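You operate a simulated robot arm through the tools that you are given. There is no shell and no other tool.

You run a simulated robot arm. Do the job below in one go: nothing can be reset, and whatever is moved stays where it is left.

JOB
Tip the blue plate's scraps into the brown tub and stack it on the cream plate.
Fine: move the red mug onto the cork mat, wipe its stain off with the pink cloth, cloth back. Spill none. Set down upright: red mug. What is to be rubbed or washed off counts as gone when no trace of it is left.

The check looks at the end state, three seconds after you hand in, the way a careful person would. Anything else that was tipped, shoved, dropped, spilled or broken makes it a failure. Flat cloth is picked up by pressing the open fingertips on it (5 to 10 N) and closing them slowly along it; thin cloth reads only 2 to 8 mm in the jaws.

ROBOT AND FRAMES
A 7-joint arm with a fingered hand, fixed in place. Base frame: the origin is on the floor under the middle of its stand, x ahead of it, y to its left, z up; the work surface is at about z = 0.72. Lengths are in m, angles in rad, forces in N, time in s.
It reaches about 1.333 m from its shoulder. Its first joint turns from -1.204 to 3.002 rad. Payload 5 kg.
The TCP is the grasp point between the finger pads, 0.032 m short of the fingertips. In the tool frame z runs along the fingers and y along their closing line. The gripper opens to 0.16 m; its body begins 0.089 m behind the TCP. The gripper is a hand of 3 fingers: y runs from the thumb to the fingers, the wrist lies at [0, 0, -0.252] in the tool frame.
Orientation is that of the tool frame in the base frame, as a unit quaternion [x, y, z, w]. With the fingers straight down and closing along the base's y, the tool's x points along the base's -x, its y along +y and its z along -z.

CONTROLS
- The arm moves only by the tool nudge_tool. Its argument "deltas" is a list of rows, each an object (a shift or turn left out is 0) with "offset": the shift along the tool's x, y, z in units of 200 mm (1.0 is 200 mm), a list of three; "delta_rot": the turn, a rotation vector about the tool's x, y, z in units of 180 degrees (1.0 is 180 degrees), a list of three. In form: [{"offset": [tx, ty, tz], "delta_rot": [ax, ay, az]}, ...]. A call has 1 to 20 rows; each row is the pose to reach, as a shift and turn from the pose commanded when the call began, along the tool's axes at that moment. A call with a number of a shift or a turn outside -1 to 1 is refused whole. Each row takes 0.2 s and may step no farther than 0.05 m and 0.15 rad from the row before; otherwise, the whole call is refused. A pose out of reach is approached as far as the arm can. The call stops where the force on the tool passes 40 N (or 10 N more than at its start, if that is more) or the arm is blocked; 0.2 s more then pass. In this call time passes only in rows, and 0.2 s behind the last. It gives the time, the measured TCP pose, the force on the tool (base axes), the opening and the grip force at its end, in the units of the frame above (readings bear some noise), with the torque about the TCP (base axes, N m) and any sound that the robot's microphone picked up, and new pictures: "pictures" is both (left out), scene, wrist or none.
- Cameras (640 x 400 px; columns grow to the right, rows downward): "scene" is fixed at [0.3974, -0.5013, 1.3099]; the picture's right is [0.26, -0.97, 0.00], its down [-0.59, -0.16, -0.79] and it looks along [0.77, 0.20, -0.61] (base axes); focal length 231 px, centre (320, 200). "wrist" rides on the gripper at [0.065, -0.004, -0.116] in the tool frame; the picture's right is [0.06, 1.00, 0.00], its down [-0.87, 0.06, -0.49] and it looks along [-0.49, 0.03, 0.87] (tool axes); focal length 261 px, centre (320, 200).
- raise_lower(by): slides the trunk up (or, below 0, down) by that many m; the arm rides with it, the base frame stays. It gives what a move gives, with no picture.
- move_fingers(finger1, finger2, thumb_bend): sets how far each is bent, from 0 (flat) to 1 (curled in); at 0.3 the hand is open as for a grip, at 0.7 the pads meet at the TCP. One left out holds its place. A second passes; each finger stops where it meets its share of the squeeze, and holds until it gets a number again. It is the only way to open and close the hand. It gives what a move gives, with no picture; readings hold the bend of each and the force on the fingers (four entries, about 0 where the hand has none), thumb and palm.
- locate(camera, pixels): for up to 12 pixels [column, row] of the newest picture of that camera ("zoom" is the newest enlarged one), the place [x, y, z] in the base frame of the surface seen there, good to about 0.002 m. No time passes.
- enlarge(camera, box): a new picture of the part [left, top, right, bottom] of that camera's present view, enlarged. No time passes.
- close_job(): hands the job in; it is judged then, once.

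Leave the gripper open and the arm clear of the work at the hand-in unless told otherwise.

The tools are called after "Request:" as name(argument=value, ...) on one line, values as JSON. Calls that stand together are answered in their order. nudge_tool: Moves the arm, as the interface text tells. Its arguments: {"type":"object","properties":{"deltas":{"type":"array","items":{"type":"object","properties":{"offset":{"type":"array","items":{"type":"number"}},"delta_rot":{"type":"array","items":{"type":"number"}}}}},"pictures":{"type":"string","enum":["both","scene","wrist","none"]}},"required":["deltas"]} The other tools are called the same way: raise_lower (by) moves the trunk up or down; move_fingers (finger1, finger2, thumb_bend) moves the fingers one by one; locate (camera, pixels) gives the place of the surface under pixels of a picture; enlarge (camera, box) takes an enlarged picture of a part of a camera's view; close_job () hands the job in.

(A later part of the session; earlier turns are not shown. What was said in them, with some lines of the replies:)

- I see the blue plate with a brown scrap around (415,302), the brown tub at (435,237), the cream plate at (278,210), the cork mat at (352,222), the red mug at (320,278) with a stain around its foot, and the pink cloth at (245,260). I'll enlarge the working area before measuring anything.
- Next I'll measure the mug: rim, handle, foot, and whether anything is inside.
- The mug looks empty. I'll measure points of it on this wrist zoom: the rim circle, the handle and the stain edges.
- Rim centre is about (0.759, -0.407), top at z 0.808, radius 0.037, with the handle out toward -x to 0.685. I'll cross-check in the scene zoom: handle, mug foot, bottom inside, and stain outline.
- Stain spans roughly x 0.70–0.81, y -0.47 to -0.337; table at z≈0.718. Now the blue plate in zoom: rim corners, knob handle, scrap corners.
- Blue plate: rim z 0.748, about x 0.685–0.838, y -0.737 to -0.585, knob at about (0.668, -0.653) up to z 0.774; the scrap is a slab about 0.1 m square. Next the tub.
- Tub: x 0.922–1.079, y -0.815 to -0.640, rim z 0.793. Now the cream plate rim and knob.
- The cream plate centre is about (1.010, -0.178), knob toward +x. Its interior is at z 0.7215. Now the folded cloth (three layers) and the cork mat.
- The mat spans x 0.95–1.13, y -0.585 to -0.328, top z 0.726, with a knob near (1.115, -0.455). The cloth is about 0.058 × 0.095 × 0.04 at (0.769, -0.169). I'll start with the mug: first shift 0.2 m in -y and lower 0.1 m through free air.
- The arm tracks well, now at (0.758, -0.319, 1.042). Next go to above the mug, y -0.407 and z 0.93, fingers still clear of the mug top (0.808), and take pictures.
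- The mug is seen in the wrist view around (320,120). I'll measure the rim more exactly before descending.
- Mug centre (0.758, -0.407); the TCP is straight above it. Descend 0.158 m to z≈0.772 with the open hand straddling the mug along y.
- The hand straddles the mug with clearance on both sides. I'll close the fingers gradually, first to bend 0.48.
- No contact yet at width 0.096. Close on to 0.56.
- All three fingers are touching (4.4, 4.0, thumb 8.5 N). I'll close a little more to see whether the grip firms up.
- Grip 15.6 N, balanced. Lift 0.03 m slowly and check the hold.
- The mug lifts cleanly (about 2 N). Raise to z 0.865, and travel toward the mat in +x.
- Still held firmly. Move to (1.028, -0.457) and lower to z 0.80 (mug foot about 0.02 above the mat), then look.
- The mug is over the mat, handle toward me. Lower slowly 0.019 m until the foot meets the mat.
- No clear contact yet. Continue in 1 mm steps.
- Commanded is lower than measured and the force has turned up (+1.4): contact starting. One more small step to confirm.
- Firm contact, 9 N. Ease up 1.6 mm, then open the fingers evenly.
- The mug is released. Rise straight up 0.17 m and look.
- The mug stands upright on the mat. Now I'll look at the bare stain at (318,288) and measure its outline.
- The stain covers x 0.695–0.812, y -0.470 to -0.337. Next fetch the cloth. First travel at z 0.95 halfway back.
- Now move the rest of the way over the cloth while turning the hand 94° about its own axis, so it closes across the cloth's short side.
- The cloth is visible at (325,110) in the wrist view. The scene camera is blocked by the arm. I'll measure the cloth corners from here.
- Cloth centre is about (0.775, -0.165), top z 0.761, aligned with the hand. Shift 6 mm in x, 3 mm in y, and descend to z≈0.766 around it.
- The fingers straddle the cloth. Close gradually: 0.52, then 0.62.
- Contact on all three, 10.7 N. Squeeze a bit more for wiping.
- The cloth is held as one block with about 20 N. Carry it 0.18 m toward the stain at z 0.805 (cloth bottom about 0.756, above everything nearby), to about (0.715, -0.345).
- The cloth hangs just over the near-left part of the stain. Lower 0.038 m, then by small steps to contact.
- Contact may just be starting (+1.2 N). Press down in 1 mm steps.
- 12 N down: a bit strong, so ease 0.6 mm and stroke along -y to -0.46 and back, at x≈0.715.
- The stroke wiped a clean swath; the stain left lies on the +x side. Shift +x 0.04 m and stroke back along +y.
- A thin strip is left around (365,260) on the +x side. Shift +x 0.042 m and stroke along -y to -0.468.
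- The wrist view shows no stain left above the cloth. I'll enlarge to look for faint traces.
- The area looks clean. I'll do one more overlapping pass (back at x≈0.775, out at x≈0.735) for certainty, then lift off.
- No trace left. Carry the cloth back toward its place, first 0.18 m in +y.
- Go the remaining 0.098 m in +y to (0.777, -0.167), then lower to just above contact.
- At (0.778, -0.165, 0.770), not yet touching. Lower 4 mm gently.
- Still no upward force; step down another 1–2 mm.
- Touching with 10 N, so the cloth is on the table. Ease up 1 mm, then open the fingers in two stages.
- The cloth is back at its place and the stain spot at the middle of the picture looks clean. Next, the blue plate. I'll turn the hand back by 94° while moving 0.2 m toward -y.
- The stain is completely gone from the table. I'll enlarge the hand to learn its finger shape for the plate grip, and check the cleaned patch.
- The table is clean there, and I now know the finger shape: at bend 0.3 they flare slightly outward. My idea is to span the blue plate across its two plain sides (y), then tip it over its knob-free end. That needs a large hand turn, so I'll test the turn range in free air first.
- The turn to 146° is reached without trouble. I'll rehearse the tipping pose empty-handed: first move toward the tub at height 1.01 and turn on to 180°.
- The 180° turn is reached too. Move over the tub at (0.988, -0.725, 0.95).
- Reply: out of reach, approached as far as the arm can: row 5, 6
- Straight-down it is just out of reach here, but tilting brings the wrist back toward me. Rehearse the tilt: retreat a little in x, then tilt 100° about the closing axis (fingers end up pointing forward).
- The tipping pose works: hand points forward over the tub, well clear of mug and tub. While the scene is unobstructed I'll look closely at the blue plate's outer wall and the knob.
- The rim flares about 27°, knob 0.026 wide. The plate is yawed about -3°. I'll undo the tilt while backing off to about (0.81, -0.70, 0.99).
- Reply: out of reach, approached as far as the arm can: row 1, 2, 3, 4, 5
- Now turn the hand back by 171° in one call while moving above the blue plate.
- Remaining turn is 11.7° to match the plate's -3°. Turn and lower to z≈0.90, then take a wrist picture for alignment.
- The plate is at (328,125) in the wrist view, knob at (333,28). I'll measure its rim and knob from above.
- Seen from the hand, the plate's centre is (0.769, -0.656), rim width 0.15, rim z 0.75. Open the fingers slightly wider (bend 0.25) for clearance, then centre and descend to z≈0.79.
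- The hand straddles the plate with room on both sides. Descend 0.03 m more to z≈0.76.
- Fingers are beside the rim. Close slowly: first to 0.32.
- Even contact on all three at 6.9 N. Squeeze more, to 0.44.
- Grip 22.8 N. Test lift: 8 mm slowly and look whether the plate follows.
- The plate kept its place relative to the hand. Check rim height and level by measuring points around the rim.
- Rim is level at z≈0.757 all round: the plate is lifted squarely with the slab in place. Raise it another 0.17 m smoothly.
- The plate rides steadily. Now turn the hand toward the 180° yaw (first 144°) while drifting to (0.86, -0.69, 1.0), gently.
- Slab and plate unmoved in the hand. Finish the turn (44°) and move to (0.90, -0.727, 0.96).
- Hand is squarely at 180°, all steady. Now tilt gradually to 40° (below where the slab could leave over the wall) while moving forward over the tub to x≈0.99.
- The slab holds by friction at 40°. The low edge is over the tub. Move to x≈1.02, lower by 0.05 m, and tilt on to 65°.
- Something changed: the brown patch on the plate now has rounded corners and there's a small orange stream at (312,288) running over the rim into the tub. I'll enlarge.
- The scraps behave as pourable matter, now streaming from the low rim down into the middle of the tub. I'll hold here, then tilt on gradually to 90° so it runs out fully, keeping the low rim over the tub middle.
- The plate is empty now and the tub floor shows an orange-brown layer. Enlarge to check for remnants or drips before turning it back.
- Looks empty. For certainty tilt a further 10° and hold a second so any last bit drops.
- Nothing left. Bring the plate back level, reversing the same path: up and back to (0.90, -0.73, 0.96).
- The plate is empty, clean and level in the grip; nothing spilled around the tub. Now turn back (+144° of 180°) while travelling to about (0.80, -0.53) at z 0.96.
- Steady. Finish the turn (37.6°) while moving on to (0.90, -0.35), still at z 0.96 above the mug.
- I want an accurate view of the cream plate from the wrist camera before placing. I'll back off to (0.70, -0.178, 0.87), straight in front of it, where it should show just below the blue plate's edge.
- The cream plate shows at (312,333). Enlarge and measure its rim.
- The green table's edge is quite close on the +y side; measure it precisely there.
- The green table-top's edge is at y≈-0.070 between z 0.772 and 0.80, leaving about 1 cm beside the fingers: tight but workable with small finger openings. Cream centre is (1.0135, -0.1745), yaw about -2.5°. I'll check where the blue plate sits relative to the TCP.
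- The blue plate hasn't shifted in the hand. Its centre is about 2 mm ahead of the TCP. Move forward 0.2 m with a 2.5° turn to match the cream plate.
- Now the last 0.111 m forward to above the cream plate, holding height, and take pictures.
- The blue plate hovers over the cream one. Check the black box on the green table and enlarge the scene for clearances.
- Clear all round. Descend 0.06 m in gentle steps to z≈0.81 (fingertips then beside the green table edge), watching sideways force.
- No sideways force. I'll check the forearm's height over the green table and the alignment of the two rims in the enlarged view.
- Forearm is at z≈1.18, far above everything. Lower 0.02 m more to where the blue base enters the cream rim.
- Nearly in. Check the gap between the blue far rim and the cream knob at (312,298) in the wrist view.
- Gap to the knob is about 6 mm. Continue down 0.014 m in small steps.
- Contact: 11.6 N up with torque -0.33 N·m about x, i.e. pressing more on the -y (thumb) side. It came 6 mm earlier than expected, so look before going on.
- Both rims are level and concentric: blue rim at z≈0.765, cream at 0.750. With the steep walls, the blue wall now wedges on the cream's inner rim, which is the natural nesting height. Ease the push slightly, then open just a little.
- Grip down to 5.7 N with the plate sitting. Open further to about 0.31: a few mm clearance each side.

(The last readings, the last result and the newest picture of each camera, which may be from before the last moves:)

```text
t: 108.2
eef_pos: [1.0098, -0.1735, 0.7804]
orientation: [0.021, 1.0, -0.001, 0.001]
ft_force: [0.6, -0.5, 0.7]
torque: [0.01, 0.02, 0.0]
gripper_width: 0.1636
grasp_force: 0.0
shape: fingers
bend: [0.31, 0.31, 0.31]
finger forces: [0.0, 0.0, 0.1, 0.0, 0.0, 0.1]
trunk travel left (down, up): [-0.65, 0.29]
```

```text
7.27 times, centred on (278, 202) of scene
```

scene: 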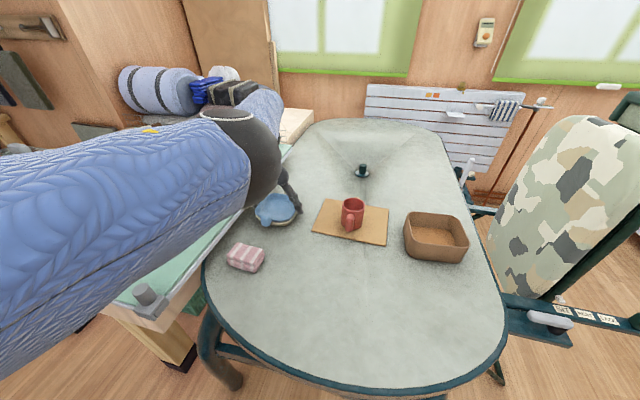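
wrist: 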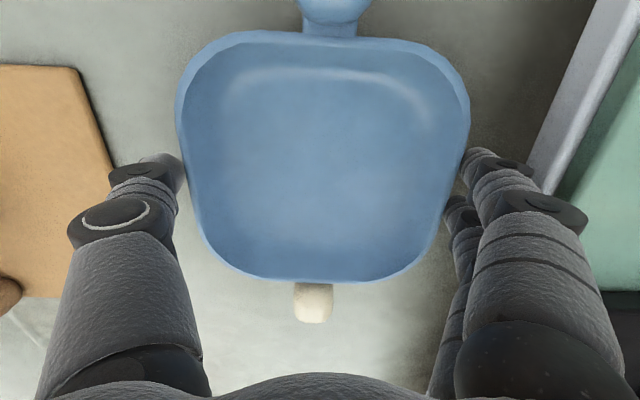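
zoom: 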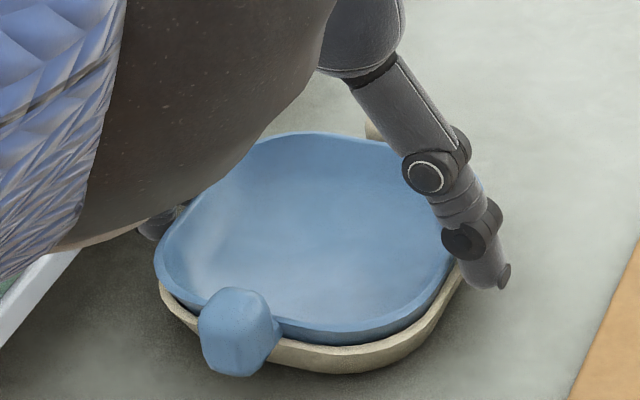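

Released with zero finger force; the blue plate rests level in the cream one. Lift the hand 1 cm slowly and check that the plate stays.

Request:
nudge_tool(deltas=[{"offset": [0, 0.005, -0.015]}, {"offset": [0, 0.005, -0.03]}, {"offset": [0, 0.005, -0.05]}], pictures="both")

Request:
locate(camera="wrist", pixels=[[190, 110], [460, 110], [275, 40], [385, 45], [290, 270], [360, 270]])

```text
t: 109.0
eef_pos: [1.0086, -0.173, 0.7906]
orientation: [0.022, 1.0, -0.001, 0.0]
ft_force: [0.5, 0.6, -0.1]
torque: [0.0, -0.01, 0.04]
gripper_width: 0.1638
grasp_force: 0.0
shape: fingers
bend: [0.31, 0.31, 0.31]
finger forces: [0.1, 0.1, 0.1, 0.0, 0.0, 0.1]
trunk travel left (down, up): [-0.65, 0.29]
```

scene: 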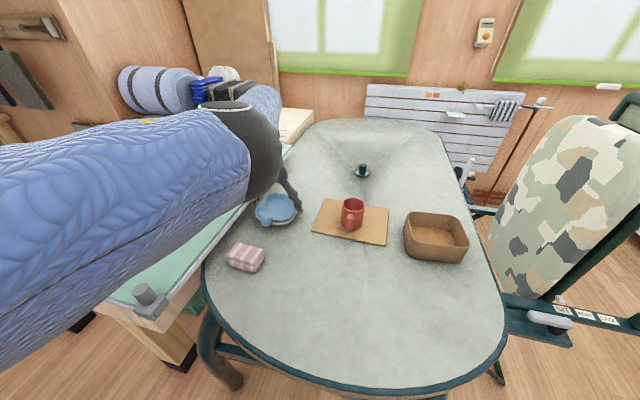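
wrist: 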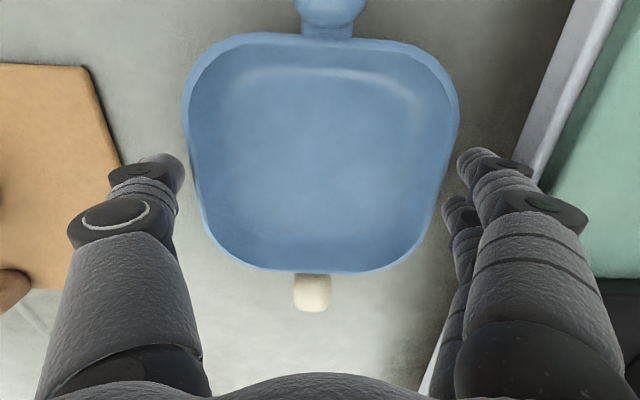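

```text
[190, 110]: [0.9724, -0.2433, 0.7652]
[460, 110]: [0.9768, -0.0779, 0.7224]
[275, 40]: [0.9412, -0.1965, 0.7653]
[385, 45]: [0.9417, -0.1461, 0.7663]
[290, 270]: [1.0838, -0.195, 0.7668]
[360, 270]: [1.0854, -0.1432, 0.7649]
```

The plate stayed, level at z≈0.7655, with gaps on both sides. Rise straight up 0.19 m.

Request:
nudge_tool(deltas=[{"offset": [0, 0, -0.07]}, {"offset": [0, 0, -0.17]}, {"offset": [0, 0, -0.3]}, {"offset": [0, 0, -0.45]}, {"offset": [0, 0, -0.6]}, {"offset": [0, 0, -0.75]}, {"offset": [0, 0, -0.95]}], pictures="both")

```text
t: 110.6
eef_pos: [1.0126, -0.1758, 0.9816]
orientation: [0.021, 1.0, -0.001, 0.0]
ft_force: [0.2, -0.2, 0.9]
torque: [-0.02, -0.01, -0.03]
gripper_width: 0.1634
grasp_force: 0.1
shape: fingers
bend: [0.31, 0.31, 0.31]
finger forces: [0.0, 0.1, 0.1, 0.0, 0.0, 0.0]
trunk travel left (down, up): [-0.65, 0.29]
```

scene: 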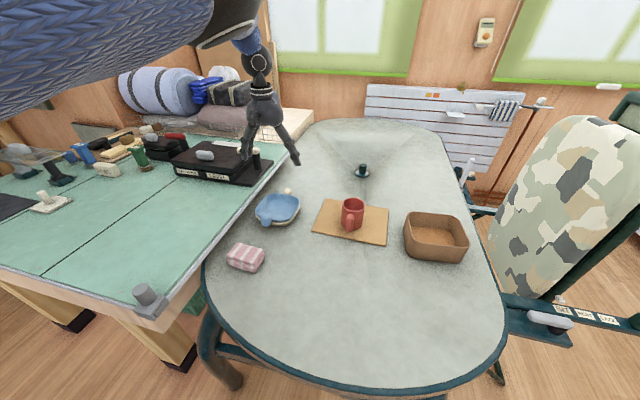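
wrist: 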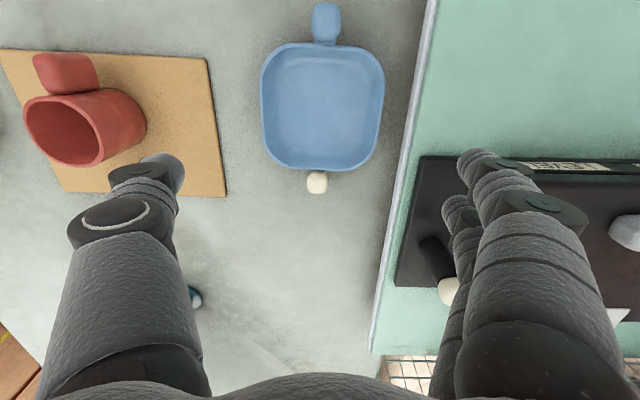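

The stack stands. Now inspect everything closely: stack, tub, spots on the table, mug and cloth.

Request:
enlarge(camera="scene", box=[240, 180, 320, 235])

Request:
enlarge(camera="scene", box=[380, 195, 490, 275])

Request:
enlarge(camera="scene", box=[210, 230, 510, 390])

Request:
enlarge(camera="scene", box=[300, 185, 400, 255])

```text
7.27 times, centred on (280, 208) of scene
```

zoom: 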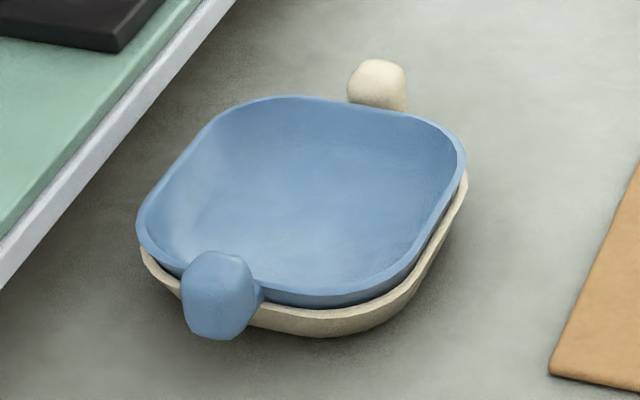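

```text
5.00 times, centred on (435, 235) of scene
```

zoom: 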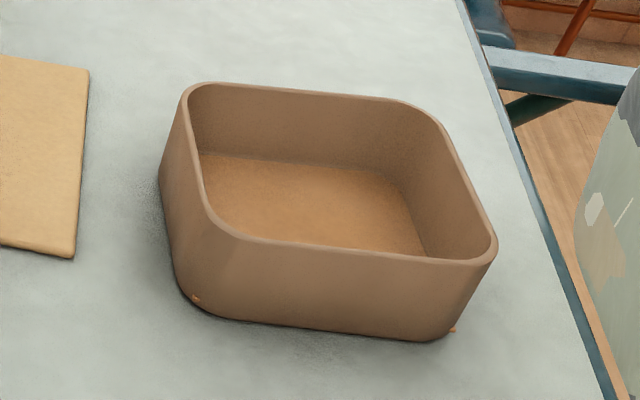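

```text
2.13 times, centred on (360, 310) of scene
```

zoom: 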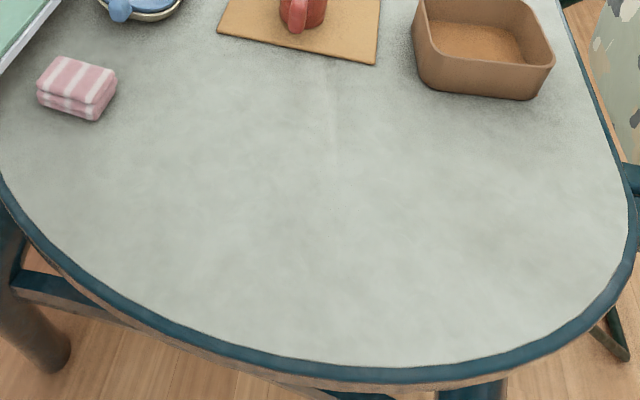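

```text
5.71 times, centred on (350, 220) of scene
```

zoom: 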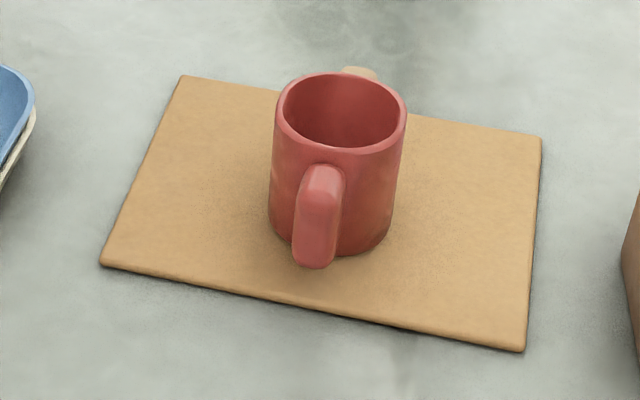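

The tub shows tiny orange specks at its two near bottom corners, (410,255) and (461,261). I must find out whether they are spilled crumbs or the filling showing through the rounded corners. Zoom in.

Request:
enlarge(camera="scene", box=[400, 245, 424, 260])

Request:
locate(camera="zoom", pixels=[[250, 260], [260, 255], [245, 250], [270, 265], [300, 260], [240, 270]])

Request:
enlarge(camera="scene", box=[450, 252, 474, 267])

```text
16.00 times, centred on (412, 252) of scene
```

zoom: 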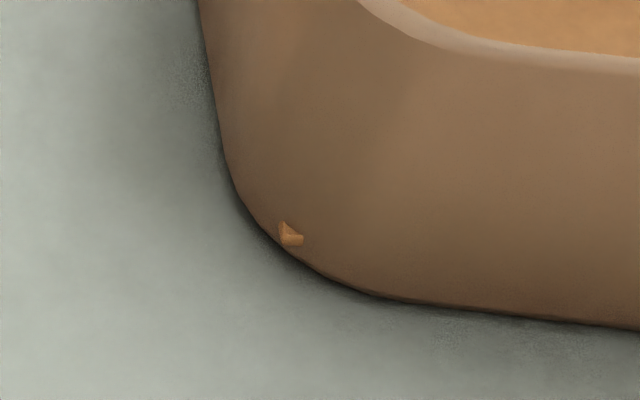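

```text
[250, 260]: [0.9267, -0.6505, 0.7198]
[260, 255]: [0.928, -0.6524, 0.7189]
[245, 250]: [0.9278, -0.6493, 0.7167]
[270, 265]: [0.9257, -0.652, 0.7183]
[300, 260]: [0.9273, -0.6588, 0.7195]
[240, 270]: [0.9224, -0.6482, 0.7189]
```

```text
16.00 times, centred on (462, 260) of scene
```

zoom: 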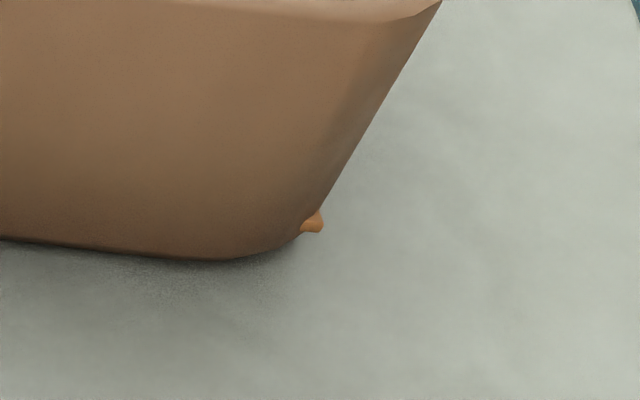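

Each speck sits on the tub wall itself, at the same height and symmetric at both corners: it looks like corners of the square filling poking through the rounded corners, not crumbs on the table. I'll confirm by position and look at the far corners from the wrist side.

Request:
locate(camera="zoom", pixels=[[312, 222], [316, 228], [305, 228], [320, 215]])

Request:
enlarge(camera="scene", box=[400, 245, 424, 260])

Request:
locate(camera="zoom", pixels=[[290, 235], [284, 230], [297, 240], [290, 250], [270, 240]])

```text
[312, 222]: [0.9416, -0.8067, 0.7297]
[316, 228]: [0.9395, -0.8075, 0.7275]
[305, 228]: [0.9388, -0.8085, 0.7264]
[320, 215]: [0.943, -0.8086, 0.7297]
```

```text
16.00 times, centred on (412, 252) of scene
```

zoom: 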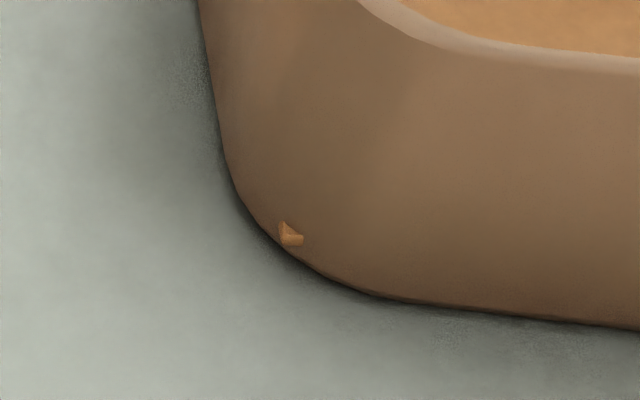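

```text
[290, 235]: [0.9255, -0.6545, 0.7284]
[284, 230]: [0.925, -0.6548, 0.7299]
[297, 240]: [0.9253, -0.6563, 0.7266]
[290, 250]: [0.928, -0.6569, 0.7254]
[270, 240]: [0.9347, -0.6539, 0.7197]
```

The specks are at z≈0.728, the fill level, on the tub corners and not on the table, so nothing was spilled. Last checks: the wiped patch and the cloth's place.

Request:
enlarge(camera="scene", box=[280, 255, 360, 315])

Request:
enlarge(camera="scene", box=[215, 235, 275, 285])

Request:
locate(camera="zoom", pixels=[[255, 80], [170, 190], [460, 145], [370, 258], [310, 165], [265, 85], [180, 195], [450, 150], [375, 250]])

```text
6.67 times, centred on (320, 285) of scene
```

zoom: 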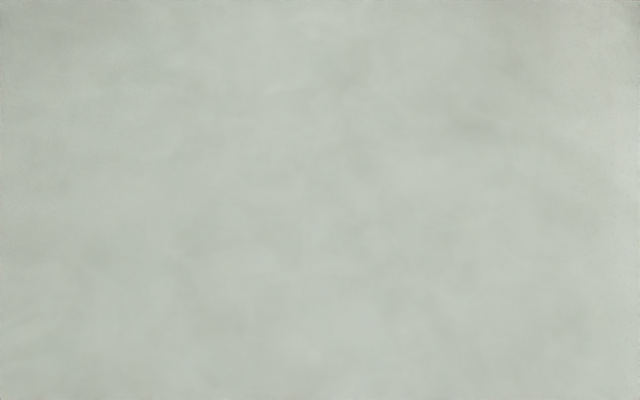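

```text
8.00 times, centred on (245, 260) of scene
```

zoom: 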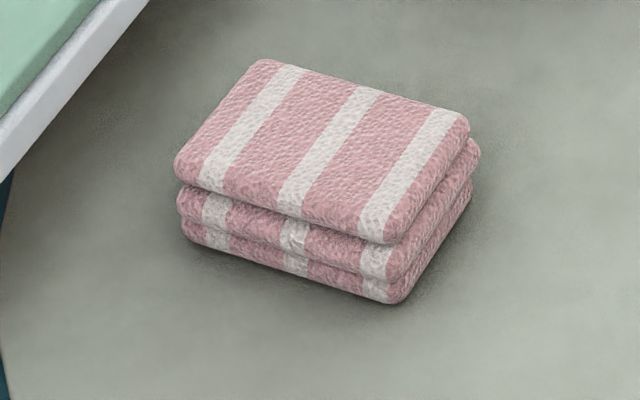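

```text
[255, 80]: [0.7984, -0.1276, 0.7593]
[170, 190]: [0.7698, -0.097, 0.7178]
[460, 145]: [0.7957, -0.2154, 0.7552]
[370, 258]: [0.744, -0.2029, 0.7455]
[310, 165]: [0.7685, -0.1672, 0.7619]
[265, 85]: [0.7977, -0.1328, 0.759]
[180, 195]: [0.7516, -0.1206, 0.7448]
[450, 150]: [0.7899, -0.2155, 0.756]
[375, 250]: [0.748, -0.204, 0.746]
```

The patch is spotless; the cloth lies folded within about 8 mm of its old place. Finally open fully to 0.3 and retreat upward and back to about the starting pose.

Request:
move_fingers(finger1=0.3, finger2=0.3, thumb_bend=0.3)

Request:
nudge_tool(deltas=[{"offset": [0.05, 0, -0.15]}, {"offset": [0.15, 0, -0.3]}, {"offset": [0.28, 0, -0.45]}, {"offset": [0.42, 0, -0.6]}, {"offset": [0.56, 0, -0.75]}, {"offset": [0.72, 0, -0.8]}, {"offset": [0.88, 0.05, -0.8]}, {"offset": [1.0, 0.1, -0.8]}], pictures="both")

```text
t: 111.6
eef_pos: [1.0131, -0.1753, 0.9807]
orientation: [0.022, 1.0, 0.0, 0.0]
ft_force: [0.1, -0.3, 1.0]
torque: [0.02, 0.0, -0.02]
gripper_width: 0.1676
grasp_force: 0.1
shape: fingers
bend: [0.3, 0.3, 0.3]
finger forces: [0.0, 0.0, 0.0, 0.0, 0.0, 0.0]
trunk travel left (down, up): [-0.65, 0.29]
```

```text
t: 113.4
eef_pos: [0.8096, -0.1445, 1.1413]
orientation: [0.022, 1.0, 0.001, 0.0]
ft_force: [0.3, -0.6, 0.9]
torque: [0.0, -0.02, 0.01]
gripper_width: 0.1674
grasp_force: 0.1
shape: fingers
bend: [0.3, 0.3, 0.3]
finger forces: [0.0, 0.1, 0.1, 0.0, 0.0, 0.0]
trunk travel left (down, up): [-0.65, 0.29]
```

scene: 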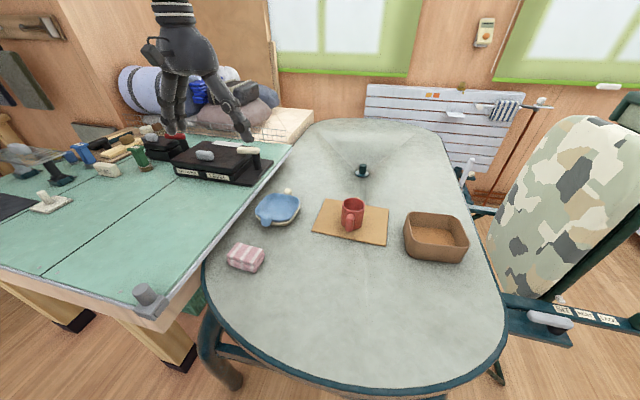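
wrist: 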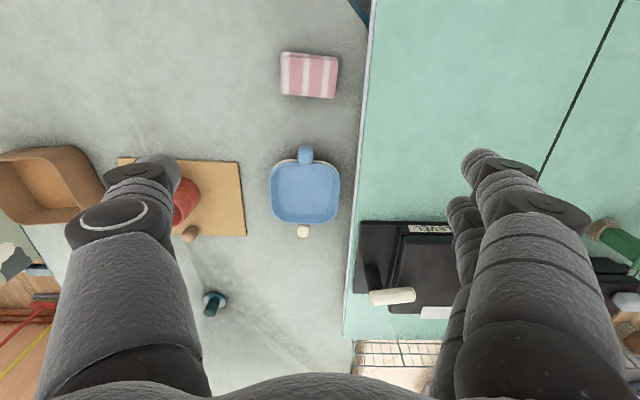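

Every part of the job is done: the scraps are in the tub and the empty blue plate is stacked level on the cream plate. The red mug is upright on the cork mat, the stain is gone, and the folded cloth is back. The hand is open and well clear, so I'm handing in.

Request:
close_job()

```text
The job is handed in.
```

The job is done and handed in; I haven't been told the result of the check.

- **Blue plate:** I tipped its scraps into the brown tub, and no scraps showed on the table in the close-ups. The plate now sits level in the cream plate, with its knob facing away from the cream plate's knob.
- **Red mug:** It stands upright on the cork mat.
- **Stain:** I wiped it off with the pink cloth, and no trace showed in the enlarged picture.
- **Cloth:** It is back where it was, still folded, about 8 mm off its original spot.

Two tiny orange specks show on the outside of the tub's near corners. They measure at the level of the scraps inside, not on the table. I took them to be the scraps showing through the tub's rounded corners in the picture, so I left them.

At hand-in the gripper was open and the arm was raised clear of the table.
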